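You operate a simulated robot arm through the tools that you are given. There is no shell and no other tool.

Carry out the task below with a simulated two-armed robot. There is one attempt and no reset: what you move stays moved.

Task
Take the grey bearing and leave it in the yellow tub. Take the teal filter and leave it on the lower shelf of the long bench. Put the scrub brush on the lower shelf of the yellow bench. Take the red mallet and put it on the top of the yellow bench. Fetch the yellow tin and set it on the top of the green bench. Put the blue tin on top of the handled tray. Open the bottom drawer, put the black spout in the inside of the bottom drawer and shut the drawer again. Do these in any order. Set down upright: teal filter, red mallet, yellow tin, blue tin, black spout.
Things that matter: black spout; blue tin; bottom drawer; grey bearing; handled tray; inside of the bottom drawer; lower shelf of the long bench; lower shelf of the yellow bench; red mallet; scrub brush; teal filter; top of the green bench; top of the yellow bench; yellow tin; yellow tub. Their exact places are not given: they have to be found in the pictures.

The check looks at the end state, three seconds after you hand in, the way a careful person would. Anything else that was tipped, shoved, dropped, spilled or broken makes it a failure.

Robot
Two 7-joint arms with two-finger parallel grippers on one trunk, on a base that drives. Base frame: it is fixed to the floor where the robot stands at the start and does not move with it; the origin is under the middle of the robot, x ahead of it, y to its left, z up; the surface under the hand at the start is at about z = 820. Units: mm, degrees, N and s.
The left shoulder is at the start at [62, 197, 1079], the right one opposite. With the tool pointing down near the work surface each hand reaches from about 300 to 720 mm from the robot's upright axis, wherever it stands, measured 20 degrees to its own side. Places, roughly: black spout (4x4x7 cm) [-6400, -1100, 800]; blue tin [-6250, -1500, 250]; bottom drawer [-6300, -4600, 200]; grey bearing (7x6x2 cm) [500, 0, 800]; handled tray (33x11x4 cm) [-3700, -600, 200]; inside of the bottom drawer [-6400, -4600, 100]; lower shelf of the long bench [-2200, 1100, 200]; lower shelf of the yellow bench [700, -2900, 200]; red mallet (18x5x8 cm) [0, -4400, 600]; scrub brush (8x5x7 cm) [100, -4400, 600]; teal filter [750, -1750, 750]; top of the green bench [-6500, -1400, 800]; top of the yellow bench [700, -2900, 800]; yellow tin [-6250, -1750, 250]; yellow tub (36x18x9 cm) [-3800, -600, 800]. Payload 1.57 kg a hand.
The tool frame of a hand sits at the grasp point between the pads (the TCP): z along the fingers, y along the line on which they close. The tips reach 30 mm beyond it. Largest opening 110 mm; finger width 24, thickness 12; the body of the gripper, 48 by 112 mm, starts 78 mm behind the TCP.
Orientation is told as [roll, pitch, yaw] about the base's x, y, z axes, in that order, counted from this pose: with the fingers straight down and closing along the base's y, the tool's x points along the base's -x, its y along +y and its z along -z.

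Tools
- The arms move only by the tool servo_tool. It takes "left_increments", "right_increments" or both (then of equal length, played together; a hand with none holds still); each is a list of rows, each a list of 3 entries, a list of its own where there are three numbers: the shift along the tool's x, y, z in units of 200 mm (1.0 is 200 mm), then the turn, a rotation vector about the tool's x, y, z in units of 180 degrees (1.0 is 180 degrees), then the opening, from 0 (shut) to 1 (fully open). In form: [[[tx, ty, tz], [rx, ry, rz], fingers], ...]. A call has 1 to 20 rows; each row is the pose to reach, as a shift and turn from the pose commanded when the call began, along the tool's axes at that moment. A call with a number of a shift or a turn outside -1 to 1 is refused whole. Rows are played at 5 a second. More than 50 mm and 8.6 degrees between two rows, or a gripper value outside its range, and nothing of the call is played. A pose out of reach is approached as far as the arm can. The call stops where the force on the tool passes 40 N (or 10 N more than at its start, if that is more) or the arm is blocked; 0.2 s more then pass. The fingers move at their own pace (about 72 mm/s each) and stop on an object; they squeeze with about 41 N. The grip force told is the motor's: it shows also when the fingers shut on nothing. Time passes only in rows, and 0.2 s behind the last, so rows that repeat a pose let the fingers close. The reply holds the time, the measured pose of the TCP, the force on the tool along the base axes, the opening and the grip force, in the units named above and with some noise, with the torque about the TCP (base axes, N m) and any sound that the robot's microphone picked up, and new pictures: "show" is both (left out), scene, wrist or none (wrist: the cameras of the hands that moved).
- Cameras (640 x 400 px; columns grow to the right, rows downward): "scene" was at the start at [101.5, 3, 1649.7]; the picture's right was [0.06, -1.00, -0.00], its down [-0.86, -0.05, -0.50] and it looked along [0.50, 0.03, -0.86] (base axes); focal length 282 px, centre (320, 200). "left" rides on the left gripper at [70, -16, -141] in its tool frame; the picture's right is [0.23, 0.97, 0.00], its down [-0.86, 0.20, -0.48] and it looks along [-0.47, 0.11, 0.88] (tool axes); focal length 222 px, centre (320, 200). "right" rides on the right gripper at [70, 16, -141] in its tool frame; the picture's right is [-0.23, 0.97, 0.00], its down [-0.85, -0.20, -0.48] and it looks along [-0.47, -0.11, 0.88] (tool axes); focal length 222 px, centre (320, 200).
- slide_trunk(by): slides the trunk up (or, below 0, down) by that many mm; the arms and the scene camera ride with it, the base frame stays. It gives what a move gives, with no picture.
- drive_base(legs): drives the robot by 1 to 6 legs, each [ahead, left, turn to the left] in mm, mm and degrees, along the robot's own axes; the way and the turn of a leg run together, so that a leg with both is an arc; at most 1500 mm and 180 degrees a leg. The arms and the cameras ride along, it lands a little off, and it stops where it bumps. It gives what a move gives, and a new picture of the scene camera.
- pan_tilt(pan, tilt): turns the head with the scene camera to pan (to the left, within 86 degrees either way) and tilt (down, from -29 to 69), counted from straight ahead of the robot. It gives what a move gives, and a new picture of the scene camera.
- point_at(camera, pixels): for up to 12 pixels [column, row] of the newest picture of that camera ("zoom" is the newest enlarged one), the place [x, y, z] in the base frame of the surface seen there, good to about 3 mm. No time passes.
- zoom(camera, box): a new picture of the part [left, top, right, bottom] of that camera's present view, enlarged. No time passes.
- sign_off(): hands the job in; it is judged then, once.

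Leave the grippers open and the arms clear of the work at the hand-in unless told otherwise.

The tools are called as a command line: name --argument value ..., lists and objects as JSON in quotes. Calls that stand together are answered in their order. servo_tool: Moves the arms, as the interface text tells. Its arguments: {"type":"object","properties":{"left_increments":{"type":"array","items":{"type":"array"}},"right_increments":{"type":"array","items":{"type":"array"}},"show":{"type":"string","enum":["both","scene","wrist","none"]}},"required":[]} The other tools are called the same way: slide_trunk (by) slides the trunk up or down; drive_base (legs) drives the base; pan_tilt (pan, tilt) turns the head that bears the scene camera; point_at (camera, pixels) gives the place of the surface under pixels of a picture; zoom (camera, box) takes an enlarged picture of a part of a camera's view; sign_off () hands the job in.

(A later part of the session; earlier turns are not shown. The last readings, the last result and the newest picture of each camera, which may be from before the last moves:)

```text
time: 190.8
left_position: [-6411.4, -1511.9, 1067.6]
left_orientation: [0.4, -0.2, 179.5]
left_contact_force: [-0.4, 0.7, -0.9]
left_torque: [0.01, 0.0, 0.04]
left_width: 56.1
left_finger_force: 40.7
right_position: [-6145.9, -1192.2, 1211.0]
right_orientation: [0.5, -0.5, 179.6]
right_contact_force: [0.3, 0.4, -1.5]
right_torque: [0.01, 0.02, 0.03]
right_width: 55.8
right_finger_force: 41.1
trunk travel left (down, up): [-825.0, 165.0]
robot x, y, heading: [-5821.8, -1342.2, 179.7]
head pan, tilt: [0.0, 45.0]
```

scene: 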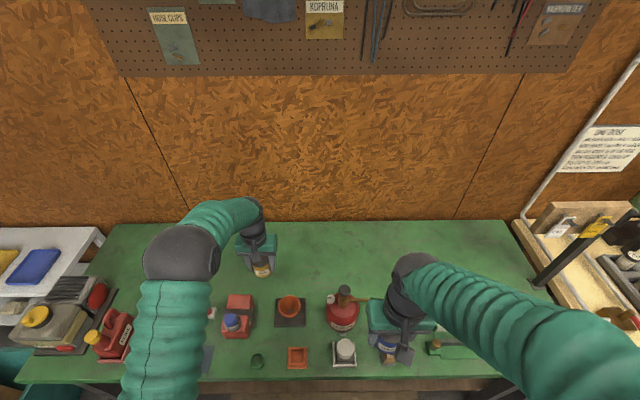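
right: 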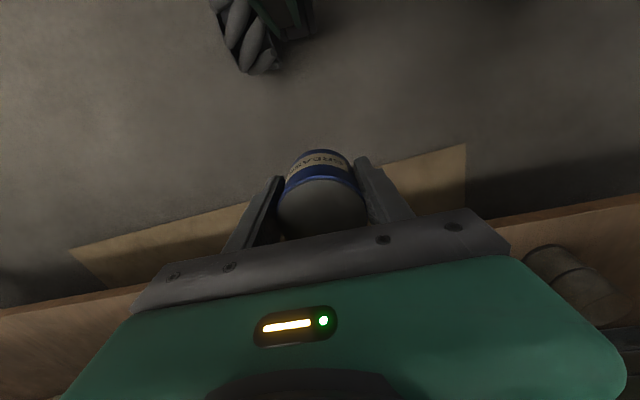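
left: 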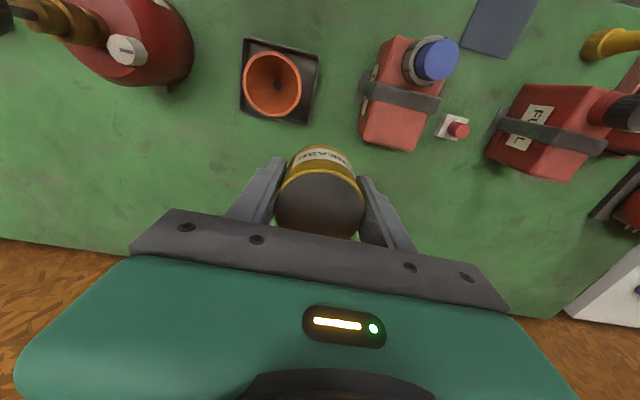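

My roll reading swung from -0.7 to +0.4, so I'll pause a moment to see whether it settles.

servo_tool --left_increments '[[[0, 0, 0], [0, 0, 0], 0.1], [[0, 0, 0], [0, 0, 0], 0.1], [[0, 0, 0], [0, 0, 0], 0.1], [[0, 0, 0], [0, 0, 0], 0.1], [[0, 0, 0], [0, 0, 0], 0.1]]' --show "none"

slide_trunk --by -110

```text
time: 192.0
left_position: [-6410.8, -1521.3, 1065.3]
left_orientation: [0.1, -0.2, 179.7]
left_contact_force: [-0.4, -0.5, -2.1]
left_torque: [0.01, 0.0, 0.0]
left_width: 56.1
left_finger_force: 41.6
right_position: [-6149.1, -1202.0, 1211.2]
right_orientation: [0.0, -0.4, 179.6]
right_contact_force: [0.2, 0.2, -1.8]
right_torque: [0.02, 0.01, 0.0]
right_width: 56.1
right_finger_force: 41.1
trunk travel left (down, up): [-825.0, 165.0]
robot x, y, heading: [-5824.2, -1346.9, 179.7]
head pan, tilt: [0.0, 45.0]
```

```text
time: 193.4
left_position: [-6410.9, -1516.3, 956.2]
left_orientation: [0.2, -0.2, 179.7]
left_contact_force: [0.0, -0.1, -1.3]
left_torque: [0.01, 0.02, -0.03]
left_width: 56.0
left_finger_force: 40.9
right_position: [-6147.3, -1196.6, 1100.5]
right_orientation: [0.2, -0.4, 179.6]
right_contact_force: [0.0, 0.4, -1.7]
right_torque: [0.0, 0.0, -0.01]
right_width: 56.2
right_finger_force: 41.3
trunk travel left (down, up): [-715.0, 275.0]
robot x, y, heading: [-5824.1, -1340.9, 179.7]
head pan, tilt: [0.0, 45.0]
```

It has settled. I'll look at the spot under the tin with the left wrist camera.

zoom --camera "left" --box '[0, 0, 640, 400]'

point_at --camera "zoom" --pixels '[[300, 60], [390, 100], [320, 130], [240, 100], [240, 160], [430, 160], [330, 100]]'

```text
1.00 times, centred on (320, 200) of left (not enlarged: the box is as wide or as high as the picture)
```

zoom: 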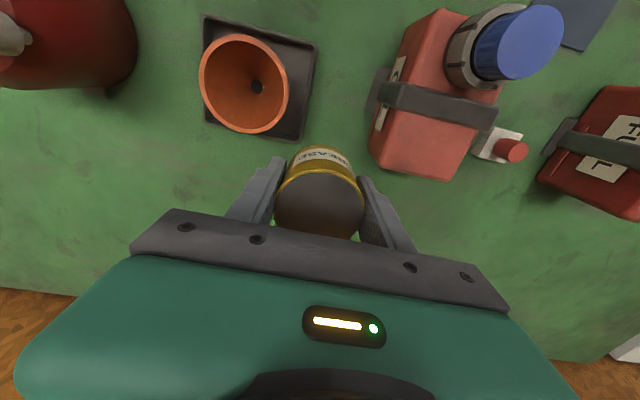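

```text
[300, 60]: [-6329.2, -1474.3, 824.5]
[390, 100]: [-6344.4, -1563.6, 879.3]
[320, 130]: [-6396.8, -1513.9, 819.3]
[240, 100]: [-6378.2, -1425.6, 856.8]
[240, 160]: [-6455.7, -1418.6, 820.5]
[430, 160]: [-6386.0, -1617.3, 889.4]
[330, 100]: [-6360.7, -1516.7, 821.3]
```

I go forward 35 mm to (-6445,-1523) and lower to just above the bench top.

servo_tool --left_increments '[[[-0.1, 0.02, 0], [0, 0, 0], 0.1], [[-0.175, 0.04, 0.05], [0, 0, 0], 0.1], [[-0.175, 0.04, 0.2], [0, 0, 0], 0.1], [[-0.175, 0.04, 0.35], [0, 0, 0], 0.1], [[-0.175, 0.04, 0.45], [0, 0, 0], 0.1], [[-0.175, 0.04, 0.47], [0, 0, 0], 0.1], [[-0.175, 0.04, 0.47], [0, 0, 0], 0.1]]'

```text
time: 195.0
left_position: [-6446.3, -1524.6, 860.9]
left_orientation: [0.1, -0.3, 179.7]
left_contact_force: [0.0, -1.0, -1.7]
left_torque: [0.02, 0.02, -0.02]
left_width: 56.0
left_finger_force: 41.2
right_position: [-6146.6, -1197.9, 1101.0]
right_orientation: [0.1, -0.4, 179.5]
right_contact_force: [0.1, 0.7, -2.3]
right_torque: [-0.01, -0.05, 0.0]
right_width: 56.2
right_finger_force: 41.3
trunk travel left (down, up): [-715.0, 275.0]
robot x, y, heading: [-5823.0, -1345.0, 179.7]
head pan, tilt: [0.0, 45.0]
```

scene: 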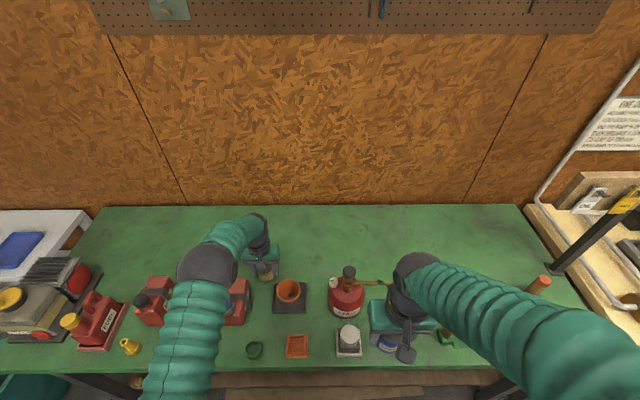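
left: 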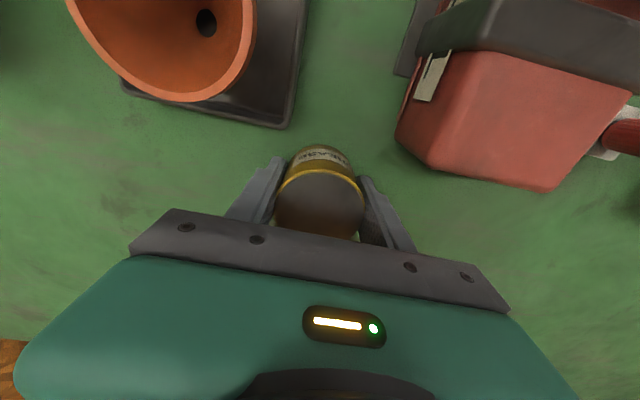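

Lowering the last 2–4 mm until contact.

servo_tool --left_increments '[[[0, 0, 0.01], [0, 0, 0], 0.1], [[0, 0, 0.018], [0, 0, 0], 0.1], [[0, 0, 0.018], [0, 0, 0], 0.1]]' --show "none"

```text
time: 195.8
left_position: [-6445.4, -1525.0, 859.1]
left_orientation: [0.2, -0.3, 179.6]
left_contact_force: [0.1, 0.3, -0.7]
left_torque: [0.04, 0.0, 0.02]
left_width: 56.1
left_finger_force: 40.9
right_position: [-6147.4, -1198.2, 1101.0]
right_orientation: [0.2, -0.4, 179.6]
right_contact_force: [0.1, -0.1, -2.4]
right_torque: [0.01, 0.02, 0.0]
right_width: 56.1
right_finger_force: 40.9
trunk travel left (down, up): [-715.0, 275.0]
robot x, y, heading: [-5823.0, -1341.3, 179.3]
head pan, tilt: [0.0, 45.0]
```

servo_tool --left_increments '[[[0, 0, 0.008], [0, 0, 0], 0.1], [[0, 0, 0.016], [0, 0, 0], 0.1], [[0, 0, 0.016], [0, 0, 0], 0.1]]' --show "none"

```text
time: 196.6
left_position: [-6446.6, -1524.7, 858.0]
left_orientation: [0.3, -0.5, 179.8]
left_contact_force: [0.9, -1.6, 15.7]
left_torque: [0.23, -0.33, -0.05]
left_width: 56.4
left_finger_force: 40.7
right_position: [-6146.3, -1196.9, 1100.8]
right_orientation: [0.3, -0.6, 179.7]
right_contact_force: [0.0, 0.4, -2.7]
right_torque: [-0.02, -0.04, -0.01]
right_width: 56.4
right_finger_force: 40.7
trunk travel left (down, up): [-715.0, 275.0]
robot x, y, heading: [-5821.5, -1345.7, 179.6]
head pan, tilt: [0.0, 45.0]
```

It's down (15.7 N). I relieve it slightly, open and rise.

servo_tool --left_increments '[[[0, 0, -0.006], [0, 0, 0], 0.1], [[0, 0, -0.006], [0, 0, 0], 0.56], [[0, 0, -0.006], [0, 0, 0], 0.65], [[0, 0, -0.006], [0, 0, 0], 0.78], [[0, 0, -0.006], [0, 0, 0], 0.8], [[0, 0, -0.1], [0, 0, 0], 0.8], [[0, 0, -0.3], [0, 0, 0], 0.8], [[0, 0, -0.5], [0, 0, 0], 0.8], [[0, 0, -0.7], [0, 0, 0], 0.8], [[0, 0, -0.85], [0, 0, 0], 0.8], [[0, 0, -0.85], [0, 0, 0], 0.8]]'

```text
time: 199.0
left_position: [-6445.9, -1520.4, 1024.9]
left_orientation: [0.1, -0.2, 179.8]
left_contact_force: [-0.2, 0.2, -0.3]
left_torque: [0.01, 0.01, 0.02]
left_width: 88.2
left_finger_force: 0.0
right_position: [-6147.5, -1197.5, 1099.6]
right_orientation: [0.3, -0.4, 179.5]
right_contact_force: [1.2, -0.2, -0.5]
right_torque: [0.02, -0.04, 0.02]
right_width: 56.1
right_finger_force: 41.2
trunk travel left (down, up): [-715.0, 275.0]
robot x, y, heading: [-5821.1, -1343.8, 179.8]
head pan, tilt: [0.0, 45.0]
```

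scene: 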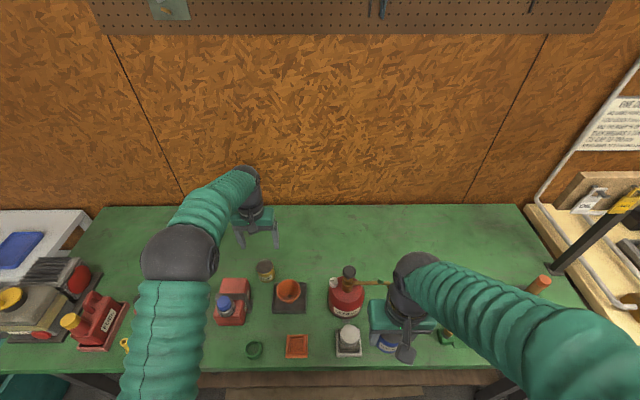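
left: 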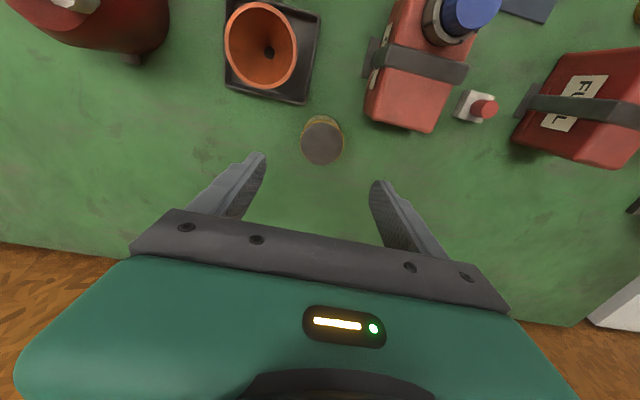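

The yellow tin stands upright on the green bench. I retract the left hand at height, back up, and move right towards the black spout.

servo_tool --left_increments '[[[0.2, 0, -0.05], [0, 0, 0], 0.8], [[0.4, 0, -0.1], [0, 0, 0], 0.8], [[0.6, 0, -0.1], [0, 0, 0], 0.8], [[0.8, 0, -0.1], [0, 0, 0], 0.8], [[1.0, 0, -0.1], [0, 0, 0], 0.8], [[1.0, 0, -0.1], [0, 0, 0], 0.8]]' --show "none"

drive_base --legs '[[-180, 0, 0], [0, -460, 0]]'

```text
time: 200.4
left_position: [-6248.3, -1524.7, 1045.2]
left_orientation: [0.2, -0.2, 179.6]
left_contact_force: [0.0, -0.6, 0.4]
left_torque: [0.01, 0.0, -0.03]
left_width: 88.2
left_finger_force: 0.0
right_position: [-6148.0, -1196.8, 1098.5]
right_orientation: [0.2, -0.3, 179.6]
right_contact_force: [0.1, -0.5, -1.4]
right_torque: [-0.03, -0.01, 0.02]
right_width: 55.9
right_finger_force: 40.4
trunk travel left (down, up): [-715.0, 275.0]
robot x, y, heading: [-5823.1, -1340.7, 179.6]
head pan, tilt: [0.0, 45.0]
```

```text
time: 204.3
left_position: [-6062.8, -1063.7, 1044.7]
left_orientation: [-0.2, -0.2, 178.7]
left_contact_force: [-0.3, 0.4, 0.1]
left_torque: [0.03, -0.01, -0.01]
left_width: 88.0
left_finger_force: 0.0
right_position: [-5956.0, -739.0, 1101.3]
right_orientation: [-0.2, -0.4, 178.5]
right_contact_force: [0.2, 0.4, -1.8]
right_torque: [0.01, 0.0, -0.01]
right_width: 56.3
right_finger_force: 40.9
trunk travel left (down, up): [-715.0, 275.0]
robot x, y, heading: [-5641.0, -880.3, 178.2]
head pan, tilt: [0.0, 45.0]
```

scene: 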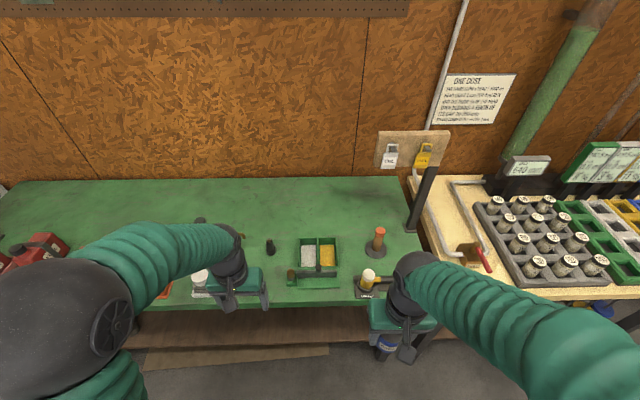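

The spout is at (270,246). I'll check its surroundings in both views.

zoom --camera "scene" --box '[180, 200, 360, 310]'

point_at --camera "zoom" --pixels '[[317, 140], [320, 155], [320, 172], [310, 172], [330, 172], [425, 180], [440, 150], [230, 170], [200, 165], [215, 140]]'

zoom --camera "left" --box '[0, 0, 640, 400]'

```text
3.56 times, centred on (270, 255) of scene
```

zoom: 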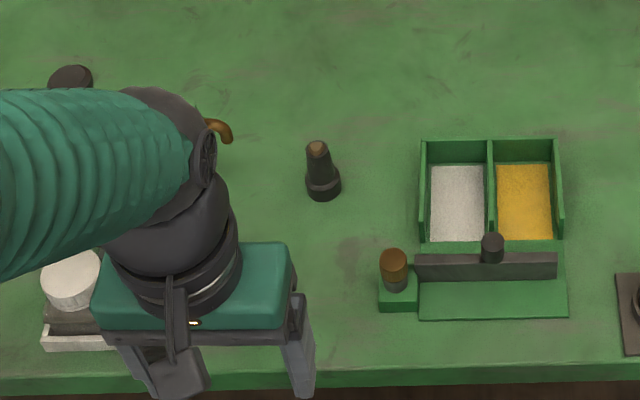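

```text
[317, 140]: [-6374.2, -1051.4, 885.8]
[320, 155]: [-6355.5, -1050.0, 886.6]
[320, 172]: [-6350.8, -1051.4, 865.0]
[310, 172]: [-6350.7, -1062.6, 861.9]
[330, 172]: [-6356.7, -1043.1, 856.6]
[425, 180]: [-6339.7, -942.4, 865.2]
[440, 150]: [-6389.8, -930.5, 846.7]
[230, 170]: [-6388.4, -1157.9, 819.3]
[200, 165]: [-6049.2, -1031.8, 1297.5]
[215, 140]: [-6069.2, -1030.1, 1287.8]
```

```text
1.00 times, centred on (320, 200) of left (not enlarged: the box is as wide or as high as the picture)
```

zoom: 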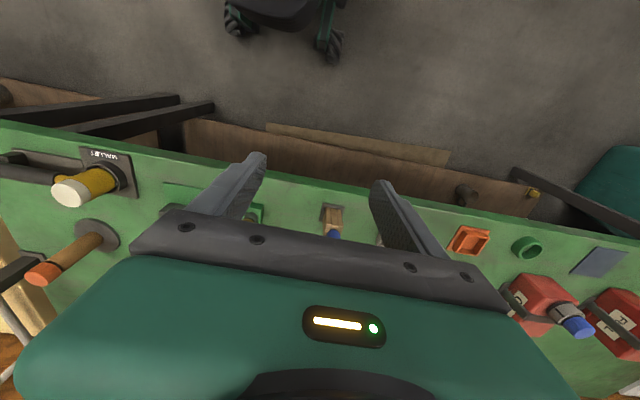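

The spout's centre is ≈(-6360,-1052), z 819–888. The pump's tip and the green box leave enough room for the fingers. I drive ahead 155 mm.

drive_base --legs '[[155, 0, 1.5]]'

servo_tool --left_increments '[[[-0.2, 0, 0], [0, 0, 0], 0.75], [[-0.4, 0, 0], [0, 0, 0], 0.75], [[-0.5, 0, 0.05], [0, 0, 0], 0.75], [[-0.5, 0, 0.2], [0, 0, 0], 0.75], [[-0.5, 0, 0.3], [0, 0, 0], 0.75], [[-0.5, 0, 0.3], [0, 0, 0], 0.75]]'

```text
time: 205.7
left_position: [-6213.0, -1064.7, 1047.9]
left_orientation: [0.2, -0.4, -179.9]
left_contact_force: [0.5, 0.4, 1.2]
left_torque: [-0.03, -0.03, 0.05]
left_width: 87.7
left_finger_force: 0.1
right_position: [-6113.0, -736.9, 1101.4]
right_orientation: [0.2, -0.5, 180.0]
right_contact_force: [-0.4, 0.6, -1.4]
right_torque: [-0.03, -0.01, 0.01]
right_width: 55.9
right_finger_force: 40.8
trunk travel left (down, up): [-715.0, 275.0]
robot x, y, heading: [-5790.4, -881.1, 180.1]
head pan, tilt: [0.0, 45.0]
```

scene: 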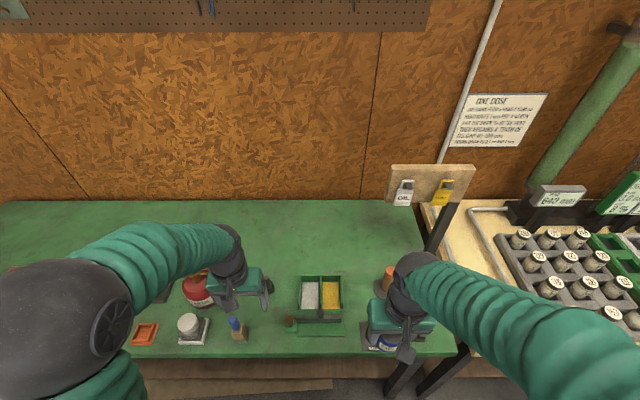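

```text
time: 207.1
left_position: [-6314.4, -1067.6, 987.2]
left_orientation: [0.2, -0.2, -180.0]
left_contact_force: [0.6, -0.3, 0.0]
left_torque: [0.04, 0.02, -0.03]
left_width: 82.4
left_finger_force: 0.1
right_position: [-6116.8, -738.2, 1101.6]
right_orientation: [0.2, -0.5, 180.0]
right_contact_force: [-0.1, 0.4, -2.0]
right_torque: [0.01, -0.01, 0.0]
right_width: 56.1
right_finger_force: 41.3
trunk travel left (down, up): [-715.0, 275.0]
robot x, y, heading: [-5791.1, -884.2, 180.0]
head pan, tilt: [0.0, 45.0]
```

scene: 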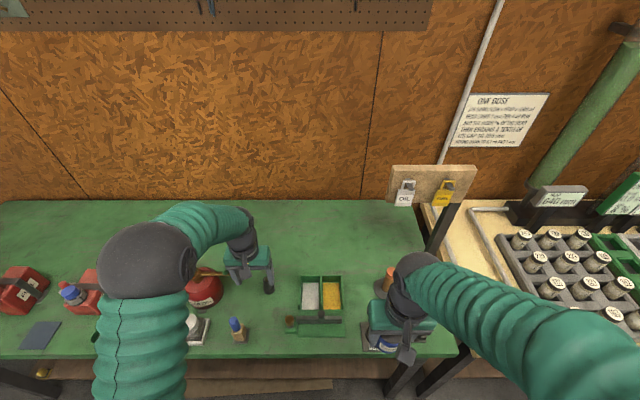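
left: 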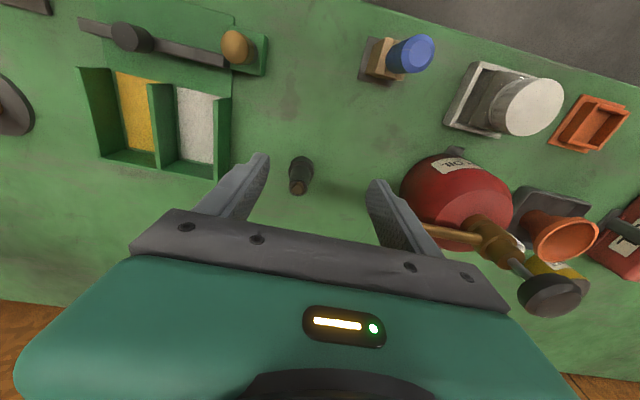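

The pump's brass spout is near the right finger at (440,235). I measure it and the black spout.

point_at --camera "left" --pixels '[[445, 234], [432, 231], [470, 240], [301, 165], [298, 186], [290, 165], [312, 165], [301, 158], [225, 165], [465, 215]]'

zoom --camera "left" --box '[360, 140, 600, 320]'

```text
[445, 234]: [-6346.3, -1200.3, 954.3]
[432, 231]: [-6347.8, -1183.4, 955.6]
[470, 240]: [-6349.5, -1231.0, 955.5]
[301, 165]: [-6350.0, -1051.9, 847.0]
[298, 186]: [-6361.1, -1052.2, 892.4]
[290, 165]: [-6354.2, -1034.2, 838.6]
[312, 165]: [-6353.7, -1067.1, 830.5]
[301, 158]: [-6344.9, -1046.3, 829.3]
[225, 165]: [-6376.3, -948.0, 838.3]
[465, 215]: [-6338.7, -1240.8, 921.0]
```

```text
2.22 times, centred on (480, 230) of left
```

zoom: 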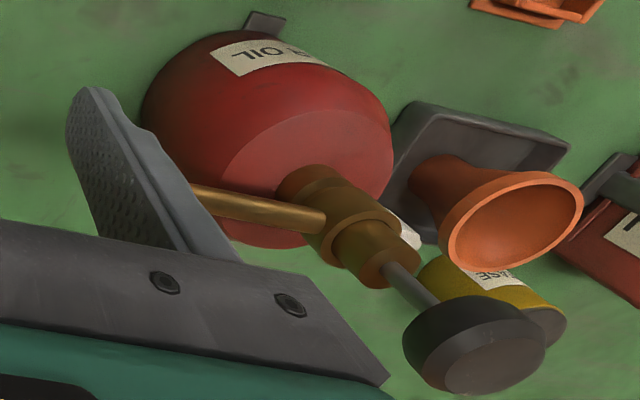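

The pump's pipe runs at z≈955 with its tip near y≈-1131, so I centre at y=-1052 before lowering and narrow the opening to 66 mm.

servo_tool --left_increments '[[[-0.05, -0.1, 0], [0, 0, 0], 0.6], [[-0.22, -0.1, 0], [0, 0, 0], 0.6], [[-0.22, -0.08, 0.05], [0, 0, 0], 0.6], [[-0.22, -0.075, 0.2], [0, 0, 0], 0.6], [[-0.22, -0.075, 0.2], [0, 0, 0], 0.6]]'

```text
time: 208.3
left_position: [-6360.2, -1051.6, 946.9]
left_orientation: [0.2, -0.2, -180.0]
left_contact_force: [0.2, 0.2, 0.3]
left_torque: [0.01, -0.01, 0.04]
left_width: 65.7
left_finger_force: 0.2
right_position: [-6115.4, -738.3, 1100.1]
right_orientation: [0.3, -0.4, 180.1]
right_contact_force: [0.3, -0.9, -1.6]
right_torque: [-0.02, 0.02, -0.01]
right_width: 56.2
right_finger_force: 41.2
trunk travel left (down, up): [-715.0, 275.0]
robot x, y, heading: [-5789.7, -879.5, 179.7]
head pan, tilt: [0.0, 45.0]
```

scene: 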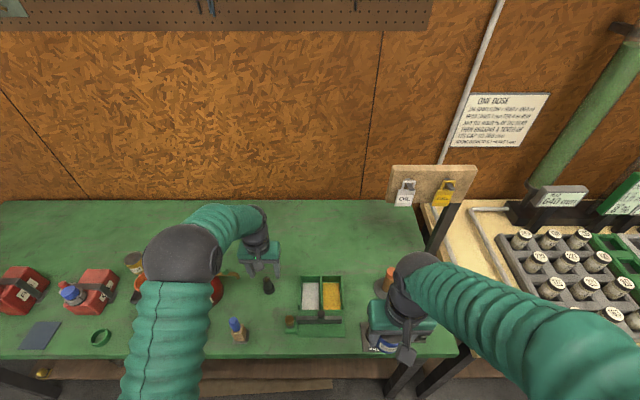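
left: 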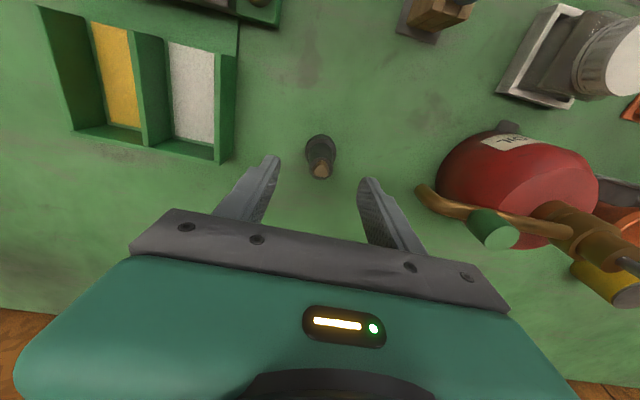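

point_at --camera "left" --pixels '[[424, 192], [432, 202], [450, 208], [490, 226], [320, 168], [320, 150], [306, 152], [334, 152], [320, 140]]'

```text
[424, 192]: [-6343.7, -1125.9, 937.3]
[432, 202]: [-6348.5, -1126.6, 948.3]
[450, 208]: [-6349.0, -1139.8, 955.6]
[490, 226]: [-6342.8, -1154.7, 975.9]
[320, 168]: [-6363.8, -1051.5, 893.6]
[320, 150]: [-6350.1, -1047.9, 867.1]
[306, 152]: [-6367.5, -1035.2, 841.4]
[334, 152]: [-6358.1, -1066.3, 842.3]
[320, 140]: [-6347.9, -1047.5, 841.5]
```

The pipe tip is at y≈-1122 and my gripper body edge would be at -1108. I shift 5 mm away for margin and descend.

servo_tool --left_increments '[[[0, -0.025, 0.05], [0, 0, 0], 0.6], [[0, -0.025, 0.2], [0, 0, 0], 0.6], [[0, -0.025, 0.35], [0, 0, 0], 0.6], [[0, -0.025, 0.44], [0, 0, 0], 0.6], [[0, -0.025, 0.44], [0, 0, 0], 0.6]]' --show "wrist"

```text
time: 209.5
left_position: [-6361.0, -1044.1, 858.4]
left_orientation: [0.2, -0.3, -179.9]
left_contact_force: [-0.5, -0.2, 0.4]
left_torque: [-0.04, 0.0, -0.01]
left_width: 66.3
left_finger_force: 0.1
right_position: [-6115.0, -738.0, 1100.7]
right_orientation: [0.2, -0.4, 180.1]
right_contact_force: [-0.4, 0.5, -1.5]
right_torque: [-0.01, -0.04, 0.01]
right_width: 56.0
right_finger_force: 41.1
trunk travel left (down, up): [-715.0, 275.0]
robot x, y, heading: [-5788.0, -882.8, 179.9]
head pan, tilt: [0.0, 45.0]
```

left: 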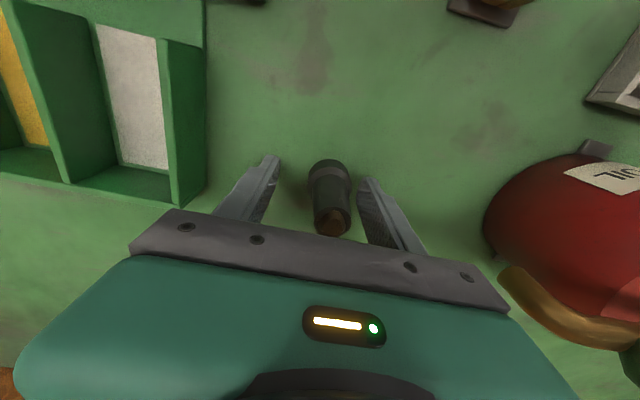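

The spout is between the fingers. Closing.

servo_tool --left_increments '[[[0, 0, 0], [0, 0, 0], 0.5], [[0, 0, 0], [0, 0, 0], 0.4], [[0, 0, 0], [0, 0, 0], 0.3], [[0, 0, 0], [0, 0, 0], 0.1], [[0, 0, 0], [0, 0, 0], 0.05], [[0, 0, 0], [0, 0, 0], 0.05]]' --show "wrist"

```text
time: 210.9
left_position: [-6360.7, -1045.6, 859.3]
left_orientation: [0.1, -0.3, -179.8]
left_contact_force: [-0.5, 0.6, 0.4]
left_torque: [0.02, -0.04, 0.03]
left_width: 34.1
left_finger_force: 41.0
right_position: [-6115.8, -738.1, 1101.2]
right_orientation: [0.2, -0.4, 180.0]
right_contact_force: [0.0, 0.2, -1.3]
right_torque: [-0.04, -0.03, 0.02]
right_width: 56.3
right_finger_force: 40.7
trunk travel left (down, up): [-715.0, 275.0]
robot x, y, heading: [-5790.2, -883.1, 179.8]
head pan, tilt: [0.0, 45.0]
```

left: 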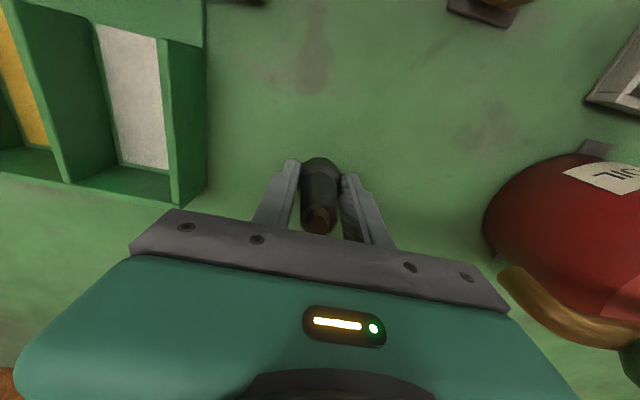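

Held at 34 mm, base about 39 mm below the TCP. I lift straight up and retract.

servo_tool --left_increments '[[[0, 0, -0.1], [0, 0, 0], 0.05], [[0, 0, -0.3], [0, 0, 0], 0.05], [[0, 0, -0.5], [0, 0, 0], 0.05], [[0, 0, -0.7], [0, 0, 0], 0.05], [[0, 0, -0.9], [0, 0, 0], 0.05], [[0, 0, -1.0], [0, 0, 0], 0.05], [[0.2, 0, -1.0], [0, 0, 0], 0.05], [[0.4, 0, -1.0], [0, 0, 0], 0.05], [[0.6, 0, -1.0], [0, 0, 0], 0.05], [[0.8, 0, -1.0], [0, 0, 0], 0.05], [[0.8, 0, -1.0], [0, 0, 0], 0.05]]'

```text
time: 213.3
left_position: [-6199.3, -1046.7, 1057.6]
left_orientation: [0.2, -0.3, -180.0]
left_contact_force: [-0.4, -0.7, -0.7]
left_torque: [0.0, -0.01, -0.02]
left_width: 34.3
left_finger_force: 40.4
right_position: [-6115.4, -738.5, 1100.3]
right_orientation: [0.1, -0.4, 180.1]
right_contact_force: [-0.5, 0.1, -1.4]
right_torque: [0.04, -0.04, -0.03]
right_width: 55.8
right_finger_force: 40.9
trunk travel left (down, up): [-715.0, 275.0]
robot x, y, heading: [-5790.9, -880.9, 180.0]
head pan, tilt: [0.0, 45.0]
```

scene: 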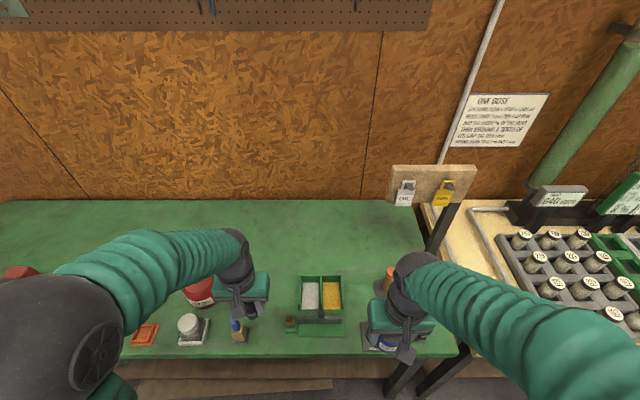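
left: 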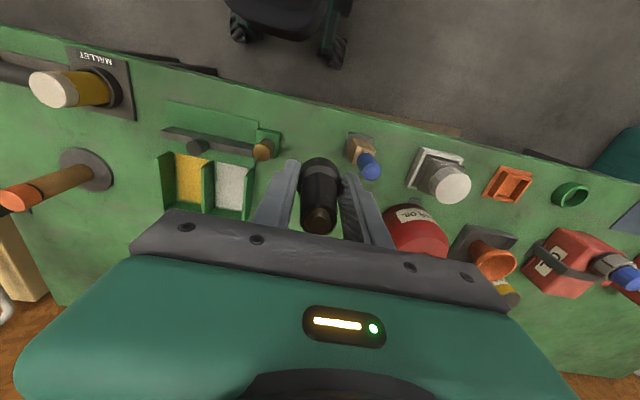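

Both items are held. Now to the handled tray: back off, go round the island's end and come along the aisle facing the island.

drive_base --legs '[[-350, 0, 0], [0, -1160, 0], [0, 0, 90]]'

drive_base --legs '[[0, 1400, 0], [0, 400, 0]]'

```text
time: 224.8
left_position: [-5291.7, -137.4, 1056.9]
left_orientation: [0.1, -0.3, -91.6]
left_contact_force: [-0.5, -0.3, -0.3]
left_torque: [0.01, 0.01, -0.02]
left_width: 33.8
left_finger_force: 41.1
right_position: [-5597.8, -46.6, 1101.1]
right_orientation: [0.2, -0.3, -91.7]
right_contact_force: [-0.6, 0.1, -1.5]
right_torque: [0.0, -0.01, -0.04]
right_width: 56.1
right_finger_force: 40.7
trunk travel left (down, up): [-715.0, 275.0]
robot x, y, heading: [-5444.3, 276.0, -91.6]
head pan, tilt: [0.0, 45.0]
```

scene: 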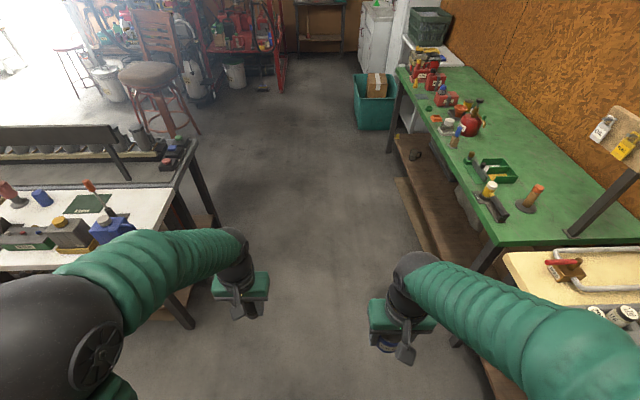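

```text
time: 233.9
left_position: [-3481.1, -182.1, 1057.8]
left_orientation: [0.4, -0.3, -91.1]
left_contact_force: [-0.6, -0.5, 0.1]
left_torque: [-0.01, -0.01, 0.03]
left_width: 34.0
left_finger_force: 40.9
right_position: [-3787.6, -94.6, 1100.1]
right_orientation: [0.3, -0.5, -91.3]
right_contact_force: [0.1, -0.1, -2.4]
right_torque: [0.0, -0.02, -0.01]
right_width: 56.2
right_finger_force: 40.7
trunk travel left (down, up): [-715.0, 275.0]
robot x, y, heading: [-3633.2, 227.8, -91.0]
head pan, tilt: [0.0, 45.0]
```

scene: 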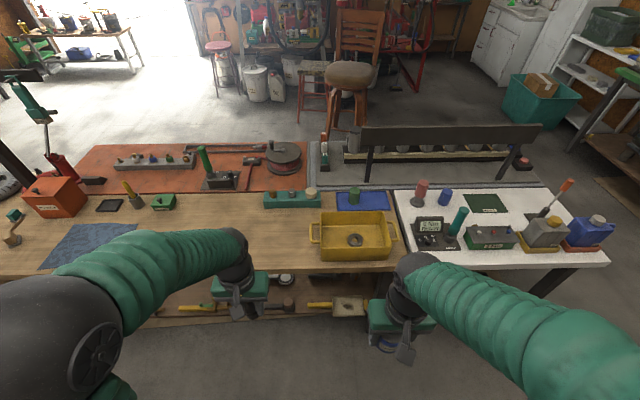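

I'm in front of the tray, whose handle shows at (320,305). I pull the left hand back, shift left 55 mm and straighten, then lower the trunk 640 mm.

servo_tool --left_increments '[[[0.2, 0.05, 0], [0, 0, 0], 0.05], [[0.4, 0.1, 0], [0, 0, 0], 0.05], [[0.5, 0.15, 0], [0, 0, 0], 0.05], [[0.5, 0.15, 0], [0, 0, 0], 0.05]]' --show "none"

drive_base --legs '[[0, 55, 1]]'

slide_trunk --by -320

slide_trunk --by -320

pan_tilt --pan -10 --tilt 40

```text
time: 234.9
left_position: [-3447.9, -83.2, 1055.0]
left_orientation: [0.2, -0.3, -91.0]
left_contact_force: [0.4, -0.5, -0.4]
left_torque: [0.01, -0.03, -0.03]
left_width: 33.8
left_finger_force: 41.5
right_position: [-3785.8, -96.0, 1101.3]
right_orientation: [0.2, -0.5, -91.2]
right_contact_force: [-0.3, -0.3, -1.3]
right_torque: [0.03, -0.01, 0.02]
right_width: 56.4
right_finger_force: 40.5
trunk travel left (down, up): [-715.0, 275.0]
robot x, y, heading: [-3635.1, 227.0, -90.9]
head pan, tilt: [0.0, 45.0]
```

```text
time: 235.8
left_position: [-3409.8, -79.0, 1059.4]
left_orientation: [1.1, -0.4, -90.4]
left_contact_force: [-1.1, 0.1, -0.7]
left_torque: [0.01, -0.02, -0.06]
left_width: 34.1
left_finger_force: 40.9
right_position: [-3748.0, -96.1, 1098.5]
right_orientation: [1.0, -0.5, -90.4]
right_contact_force: [-1.3, 0.2, -1.7]
right_torque: [0.01, -0.03, -0.02]
right_width: 56.1
right_finger_force: 40.8
trunk travel left (down, up): [-715.0, 275.0]
robot x, y, heading: [-3581.7, 229.2, -90.1]
head pan, tilt: [0.0, 45.0]
```

scene: 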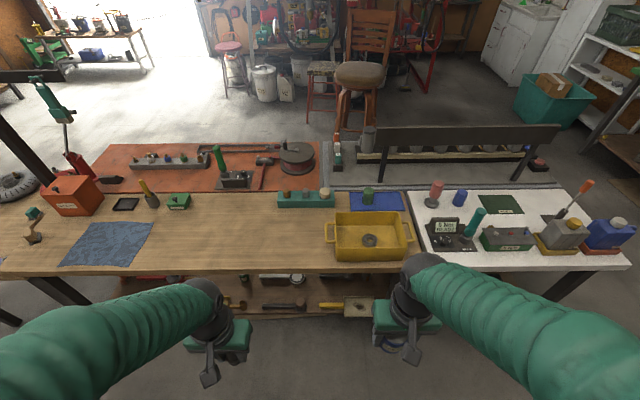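

```text
time: 239.0
left_position: [-3399.5, -80.1, 738.0]
left_orientation: [0.6, -0.4, -90.3]
left_contact_force: [0.2, 1.0, -0.4]
left_torque: [-0.04, -0.01, 0.0]
left_width: 33.8
left_finger_force: 40.0
right_position: [-3737.2, -97.2, 780.3]
right_orientation: [0.6, -0.5, -90.4]
right_contact_force: [0.0, -0.4, -1.8]
right_torque: [0.03, 0.0, -0.01]
right_width: 56.1
right_finger_force: 41.0
trunk travel left (down, up): [-395.0, 595.0]
robot x, y, heading: [-3585.2, 226.7, -90.1]
head pan, tilt: [0.0, 45.0]
```

```text
time: 242.2
left_position: [-3398.6, -79.2, 418.1]
left_orientation: [0.5, -0.5, -90.3]
left_contact_force: [0.0, -0.3, -1.3]
left_torque: [-0.01, 0.02, -0.02]
left_width: 33.8
left_finger_force: 41.1
right_position: [-3737.4, -95.8, 459.8]
right_orientation: [0.5, -0.4, -90.4]
right_contact_force: [0.7, 1.6, -1.5]
right_torque: [0.01, 0.04, -0.01]
right_width: 56.1
right_finger_force: 41.4
trunk travel left (down, up): [-75.0, 915.0]
robot x, y, heading: [-3585.9, 229.7, -90.2]
head pan, tilt: [0.0, 45.0]
```

```text
time: 242.9
left_position: [-3398.0, -79.2, 416.3]
left_orientation: [0.5, -0.3, -90.3]
left_contact_force: [0.0, -0.4, 0.1]
left_torque: [0.02, 0.01, 0.0]
left_width: 34.1
left_finger_force: 40.6
right_position: [-3737.8, -96.3, 460.4]
right_orientation: [0.5, -0.5, -90.4]
right_contact_force: [0.7, -0.1, -1.8]
right_torque: [0.0, -0.01, -0.01]
right_width: 56.1
right_finger_force: 40.9
trunk travel left (down, up): [-75.0, 915.0]
robot x, y, heading: [-3586.3, 229.0, -90.2]
head pan, tilt: [-10.0, 40.0]
```

scene: 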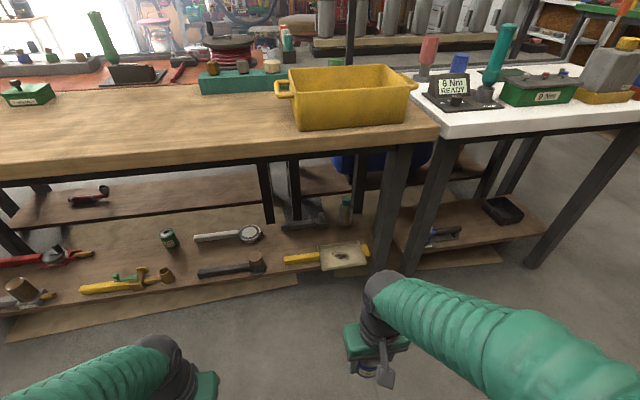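

I'll zoom on the tray at (342,256) and measure it.

zoom --camera "scene" --box '[260, 190, 420, 290]'

point_at --camera "zoom" --pixels '[[330, 262], [260, 228], [385, 215], [415, 290], [265, 318], [330, 240], [330, 285], [280, 262], [385, 262], [265, 290], [130, 275], [495, 300]]'

point_at --camera "scene" --pixels '[[385, 230], [395, 160], [420, 230], [350, 150], [300, 300], [330, 275], [300, 158], [250, 290]]'

```text
4.00 times, centred on (340, 240) of scene
```

zoom: 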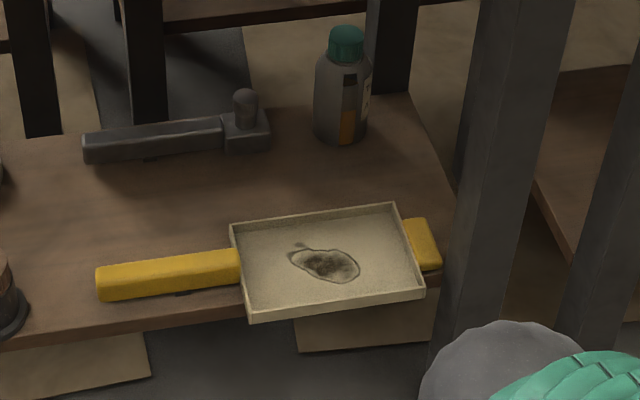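

```text
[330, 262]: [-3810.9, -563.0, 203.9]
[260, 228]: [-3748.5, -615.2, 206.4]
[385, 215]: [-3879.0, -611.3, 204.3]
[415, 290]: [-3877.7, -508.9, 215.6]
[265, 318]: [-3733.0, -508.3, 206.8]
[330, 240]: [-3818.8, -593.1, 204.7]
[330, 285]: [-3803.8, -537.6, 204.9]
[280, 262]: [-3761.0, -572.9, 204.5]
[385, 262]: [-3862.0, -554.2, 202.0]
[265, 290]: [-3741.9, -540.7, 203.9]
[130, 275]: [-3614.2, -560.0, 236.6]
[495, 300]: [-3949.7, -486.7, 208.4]
```

```text
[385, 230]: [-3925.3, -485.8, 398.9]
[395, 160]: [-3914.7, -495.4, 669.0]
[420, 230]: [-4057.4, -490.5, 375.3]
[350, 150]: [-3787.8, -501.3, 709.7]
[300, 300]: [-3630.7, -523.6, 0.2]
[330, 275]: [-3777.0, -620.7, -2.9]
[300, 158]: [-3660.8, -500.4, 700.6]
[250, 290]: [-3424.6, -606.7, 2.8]
```

Tray centre ≈(-3808,-562): inside floor at z≈204, rim about 218, handles to 237. A table leg stands at x≈-3925. I lower the right hand to z≈310 and drive in 205 mm.

servo_tool --right_increments '[[[0, 0, 0.2], [0, 0, 0], 0.1], [[0, 0, 0.4], [0, 0, 0], 0.1], [[0, 0, 0.6], [0, 0, 0], 0.1], [[0, 0, 0.75], [0, 0, 0], 0.1], [[0, 0, 0.75], [0, 0, 0], 0.1]]' --show "none"

drive_base --legs '[[205, 0, 0]]'

```text
time: 244.1
left_position: [-3397.8, -80.3, 418.0]
left_orientation: [0.5, -0.4, -90.3]
left_contact_force: [1.0, -0.9, -0.9]
left_torque: [0.02, -0.02, 0.0]
left_width: 34.0
left_finger_force: 41.6
right_position: [-3737.7, -99.4, 310.1]
right_orientation: [0.5, -0.5, -90.4]
right_contact_force: [-0.5, 0.9, -2.5]
right_torque: [0.02, 0.01, 0.0]
right_width: 56.2
right_finger_force: 40.7
trunk travel left (down, up): [-75.0, 915.0]
robot x, y, heading: [-3582.7, 227.1, -90.2]
head pan, tilt: [-10.0, 40.0]
```

```text
time: 245.7
left_position: [-3399.7, -285.2, 418.6]
left_orientation: [0.5, -0.5, -90.4]
left_contact_force: [-0.1, 0.8, -0.1]
left_torque: [-0.01, -0.05, -0.03]
left_width: 33.8
left_finger_force: 41.2
right_position: [-3740.0, -305.0, 309.5]
right_orientation: [0.5, -0.5, -90.6]
right_contact_force: [-0.2, -0.4, -1.4]
right_torque: [0.04, 0.0, 0.03]
right_width: 56.2
right_finger_force: 41.4
trunk travel left (down, up): [-75.0, 915.0]
robot x, y, heading: [-3586.0, 17.9, -90.1]
head pan, tilt: [-10.0, 40.0]
```

scene: 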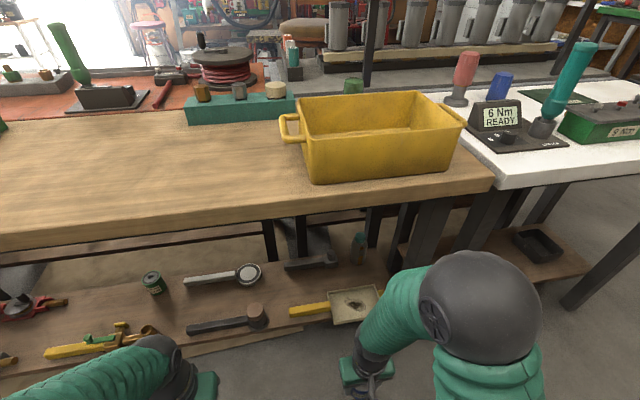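

The right hand goes forward 150 mm and 66 mm to the right at this height.

servo_tool --right_increments '[[[-0.15, -0.1, 0], [0, 0, 0], 0.1], [[-0.3, -0.2, 0], [0, 0, 0], 0.1], [[-0.45, -0.3, 0], [0, 0, 0], 0.1], [[-0.6, -0.34, 0], [0, 0, 0], 0.1], [[-0.8, -0.34, 0], [0, 0, 0], 0.1], [[-0.8, -0.34, 0], [0, 0, 0], 0.1]]'

```text
time: 247.1
left_position: [-3399.3, -285.1, 416.9]
left_orientation: [0.4, -0.5, -90.3]
left_contact_force: [-0.2, -0.8, -2.2]
left_torque: [-0.03, 0.0, -0.01]
left_width: 34.0
left_finger_force: 41.5
right_position: [-3807.8, -463.8, 308.9]
right_orientation: [0.6, -0.5, -90.6]
right_contact_force: [1.0, -1.0, -2.4]
right_torque: [-0.02, 0.01, 0.03]
right_width: 56.2
right_finger_force: 40.8
trunk travel left (down, up): [-75.0, 915.0]
robot x, y, heading: [-3586.6, 20.7, -90.5]
head pan, tilt: [-10.0, 40.0]
```

scene: 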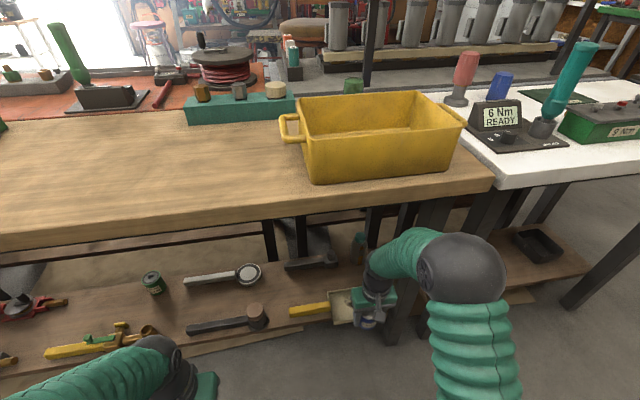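
right: 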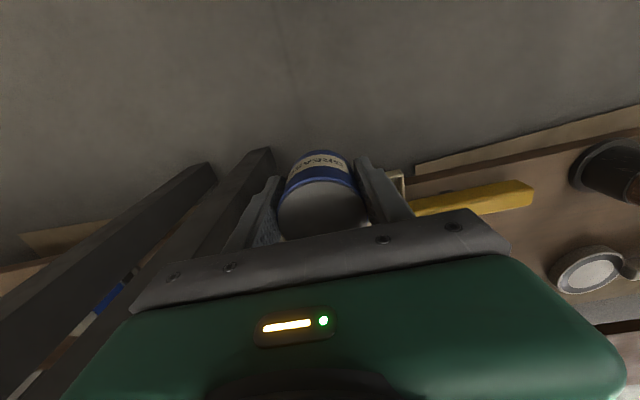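

I check how close the elbow and wrist are to the table leg and edge.

point_at --camera "scene" --pixels '[[460, 268], [425, 270], [395, 260], [400, 320], [430, 220], [455, 190], [375, 268], [370, 300]]'

```text
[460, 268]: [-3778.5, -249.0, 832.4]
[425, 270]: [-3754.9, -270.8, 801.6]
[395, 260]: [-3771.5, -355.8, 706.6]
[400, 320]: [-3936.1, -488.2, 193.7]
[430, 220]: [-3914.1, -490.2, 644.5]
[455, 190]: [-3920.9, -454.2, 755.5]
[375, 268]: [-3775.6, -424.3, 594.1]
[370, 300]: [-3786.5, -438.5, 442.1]
```

The forearm will pass under the table edge with about 45 mm to spare. I lower 30 mm first, then move forward 98 mm over the tray.

servo_tool --right_increments '[[[0, 0, 0.1], [0, 0, 0], 0.1], [[-0.1, 0, 0.16], [0, 0, 0], 0.1], [[-0.25, 0, 0.16], [0, 0, 0], 0.1], [[-0.4, 0, 0.16], [0, 0, 0], 0.1], [[-0.5, 0, 0.16], [0, 0, 0], 0.1], [[-0.5, 0, 0.16], [0, 0, 0], 0.1]]'

```text
time: 248.5
left_position: [-3399.3, -285.6, 418.3]
left_orientation: [0.5, -0.4, -90.3]
left_contact_force: [-0.1, -0.5, -1.3]
left_torque: [-0.01, -0.03, 0.02]
left_width: 33.9
left_finger_force: 41.4
right_position: [-3810.3, -562.8, 279.3]
right_orientation: [0.5, -0.5, -90.5]
right_contact_force: [-0.1, 0.7, -1.2]
right_torque: [-0.01, -0.02, 0.0]
right_width: 55.8
right_finger_force: 40.9
trunk travel left (down, up): [-75.0, 915.0]
robot x, y, heading: [-3587.4, 18.0, -90.2]
head pan, tilt: [-10.0, 40.0]
```

scene: 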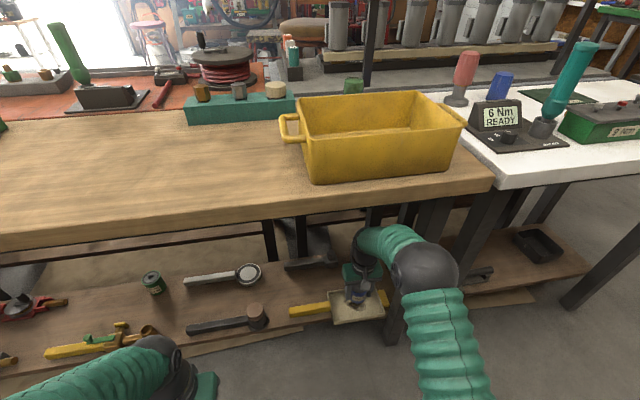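
right: 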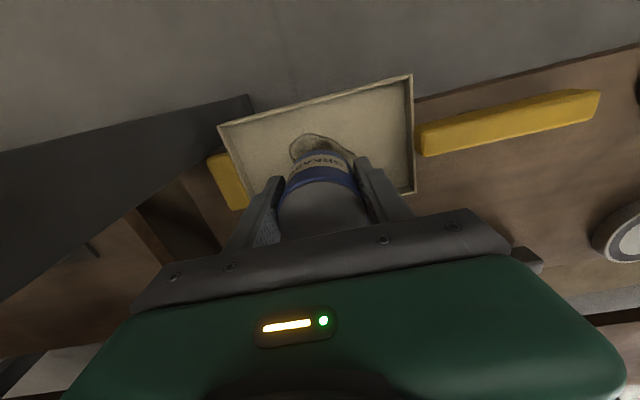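

It's over the tray's centre. I lower to just above the tray floor.

servo_tool --right_increments '[[[0, 0, 0.08], [0, 0, 0], 0.1], [[0, 0, 0.15], [0, 0, 0], 0.1], [[0, 0, 0.175], [0, 0, 0], 0.1], [[0, 0, 0.175], [0, 0, 0], 0.1]]' --show "wrist"

```text
time: 249.5
left_position: [-3400.3, -285.6, 417.5]
left_orientation: [0.5, -0.6, -90.3]
left_contact_force: [0.2, -0.1, -0.3]
left_torque: [-0.02, 0.01, 0.01]
left_width: 33.8
left_finger_force: 40.4
right_position: [-3810.2, -564.9, 244.6]
right_orientation: [0.5, -0.5, -90.5]
right_contact_force: [-0.6, 0.4, -1.3]
right_torque: [0.02, 0.0, 0.0]
right_width: 56.1
right_finger_force: 41.1
trunk travel left (down, up): [-75.0, 915.0]
robot x, y, heading: [-3583.3, 22.5, -90.3]
head pan, tilt: [-10.0, 40.0]
```

right: 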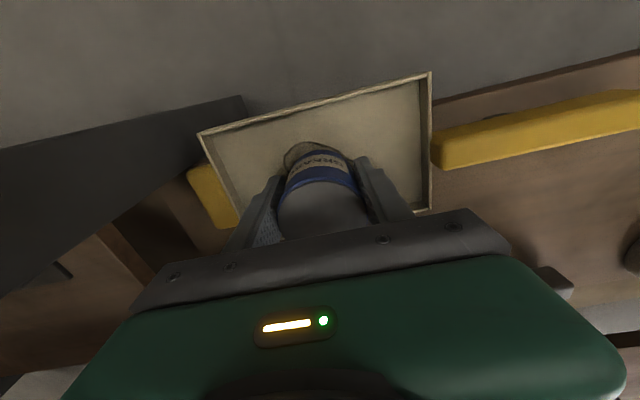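

servo_tool --right_increments '[[[0, 0, 0.01], [0, 0, 0], 0.1], [[0, 0, 0.02], [0, 0, 0], 0.1], [[0, 0, 0.02], [0, 0, 0], 0.1]]' --show "none"

```text
time: 250.3
left_position: [-3400.3, -285.7, 417.5]
left_orientation: [0.6, -0.5, -90.4]
left_contact_force: [-0.4, 0.4, -0.1]
left_torque: [0.0, 0.03, -0.02]
left_width: 33.8
left_finger_force: 40.7
right_position: [-3808.8, -565.1, 241.7]
right_orientation: [0.5, -0.5, -90.5]
right_contact_force: [0.0, 0.6, 0.9]
right_torque: [0.07, 0.03, 0.0]
right_width: 56.3
right_finger_force: 41.3
trunk travel left (down, up): [-75.0, 915.0]
robot x, y, heading: [-3587.2, 20.7, -90.2]
head pan, tilt: [-10.0, 40.0]
```

Contact begins. I lower 1 mm more, open to about 76 mm inside the tray, and lift.

servo_tool --right_increments '[[[0, 0, 0.005], [0, 0, 0], 0.1], [[0, 0, 0.005], [0, 0, 0], 0.55], [[0, 0, 0.005], [0, 0, 0], 0.62], [[0, 0, 0.005], [0, 0, 0], 0.69], [[0, 0, 0.005], [0, 0, 0], 0.69], [[0, 0, -0.1], [0, 0, 0], 0.69], [[0, 0, -0.25], [0, 0, 0], 0.69], [[0, 0, -0.4], [0, 0, 0], 0.69], [[0, 0, -0.4], [0, 0, 0], 0.69]]'

```text
time: 252.3
left_position: [-3398.8, -285.4, 416.3]
left_orientation: [0.5, -0.6, -90.3]
left_contact_force: [-1.0, -0.4, -1.0]
left_torque: [0.02, -0.01, 0.01]
left_width: 33.7
left_finger_force: 41.0
right_position: [-3809.4, -563.9, 322.1]
right_orientation: [0.5, -0.5, -90.5]
right_contact_force: [-0.9, 0.3, -0.2]
right_torque: [0.02, -0.01, 0.01]
right_width: 76.1
right_finger_force: 0.1
trunk travel left (down, up): [-75.0, 915.0]
robot x, y, heading: [-3586.5, 17.7, -90.5]
head pan, tilt: [-10.0, 40.0]
```

scene: 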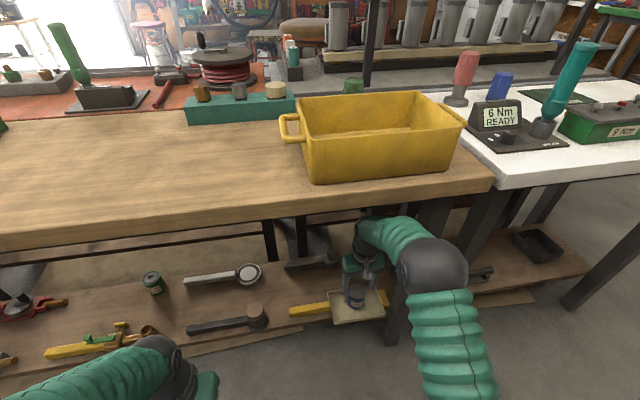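
right: 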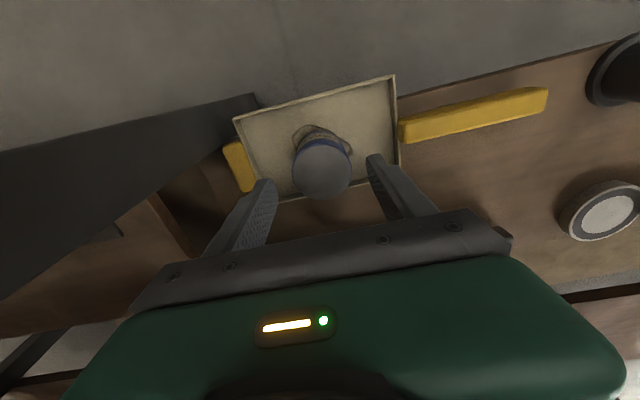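

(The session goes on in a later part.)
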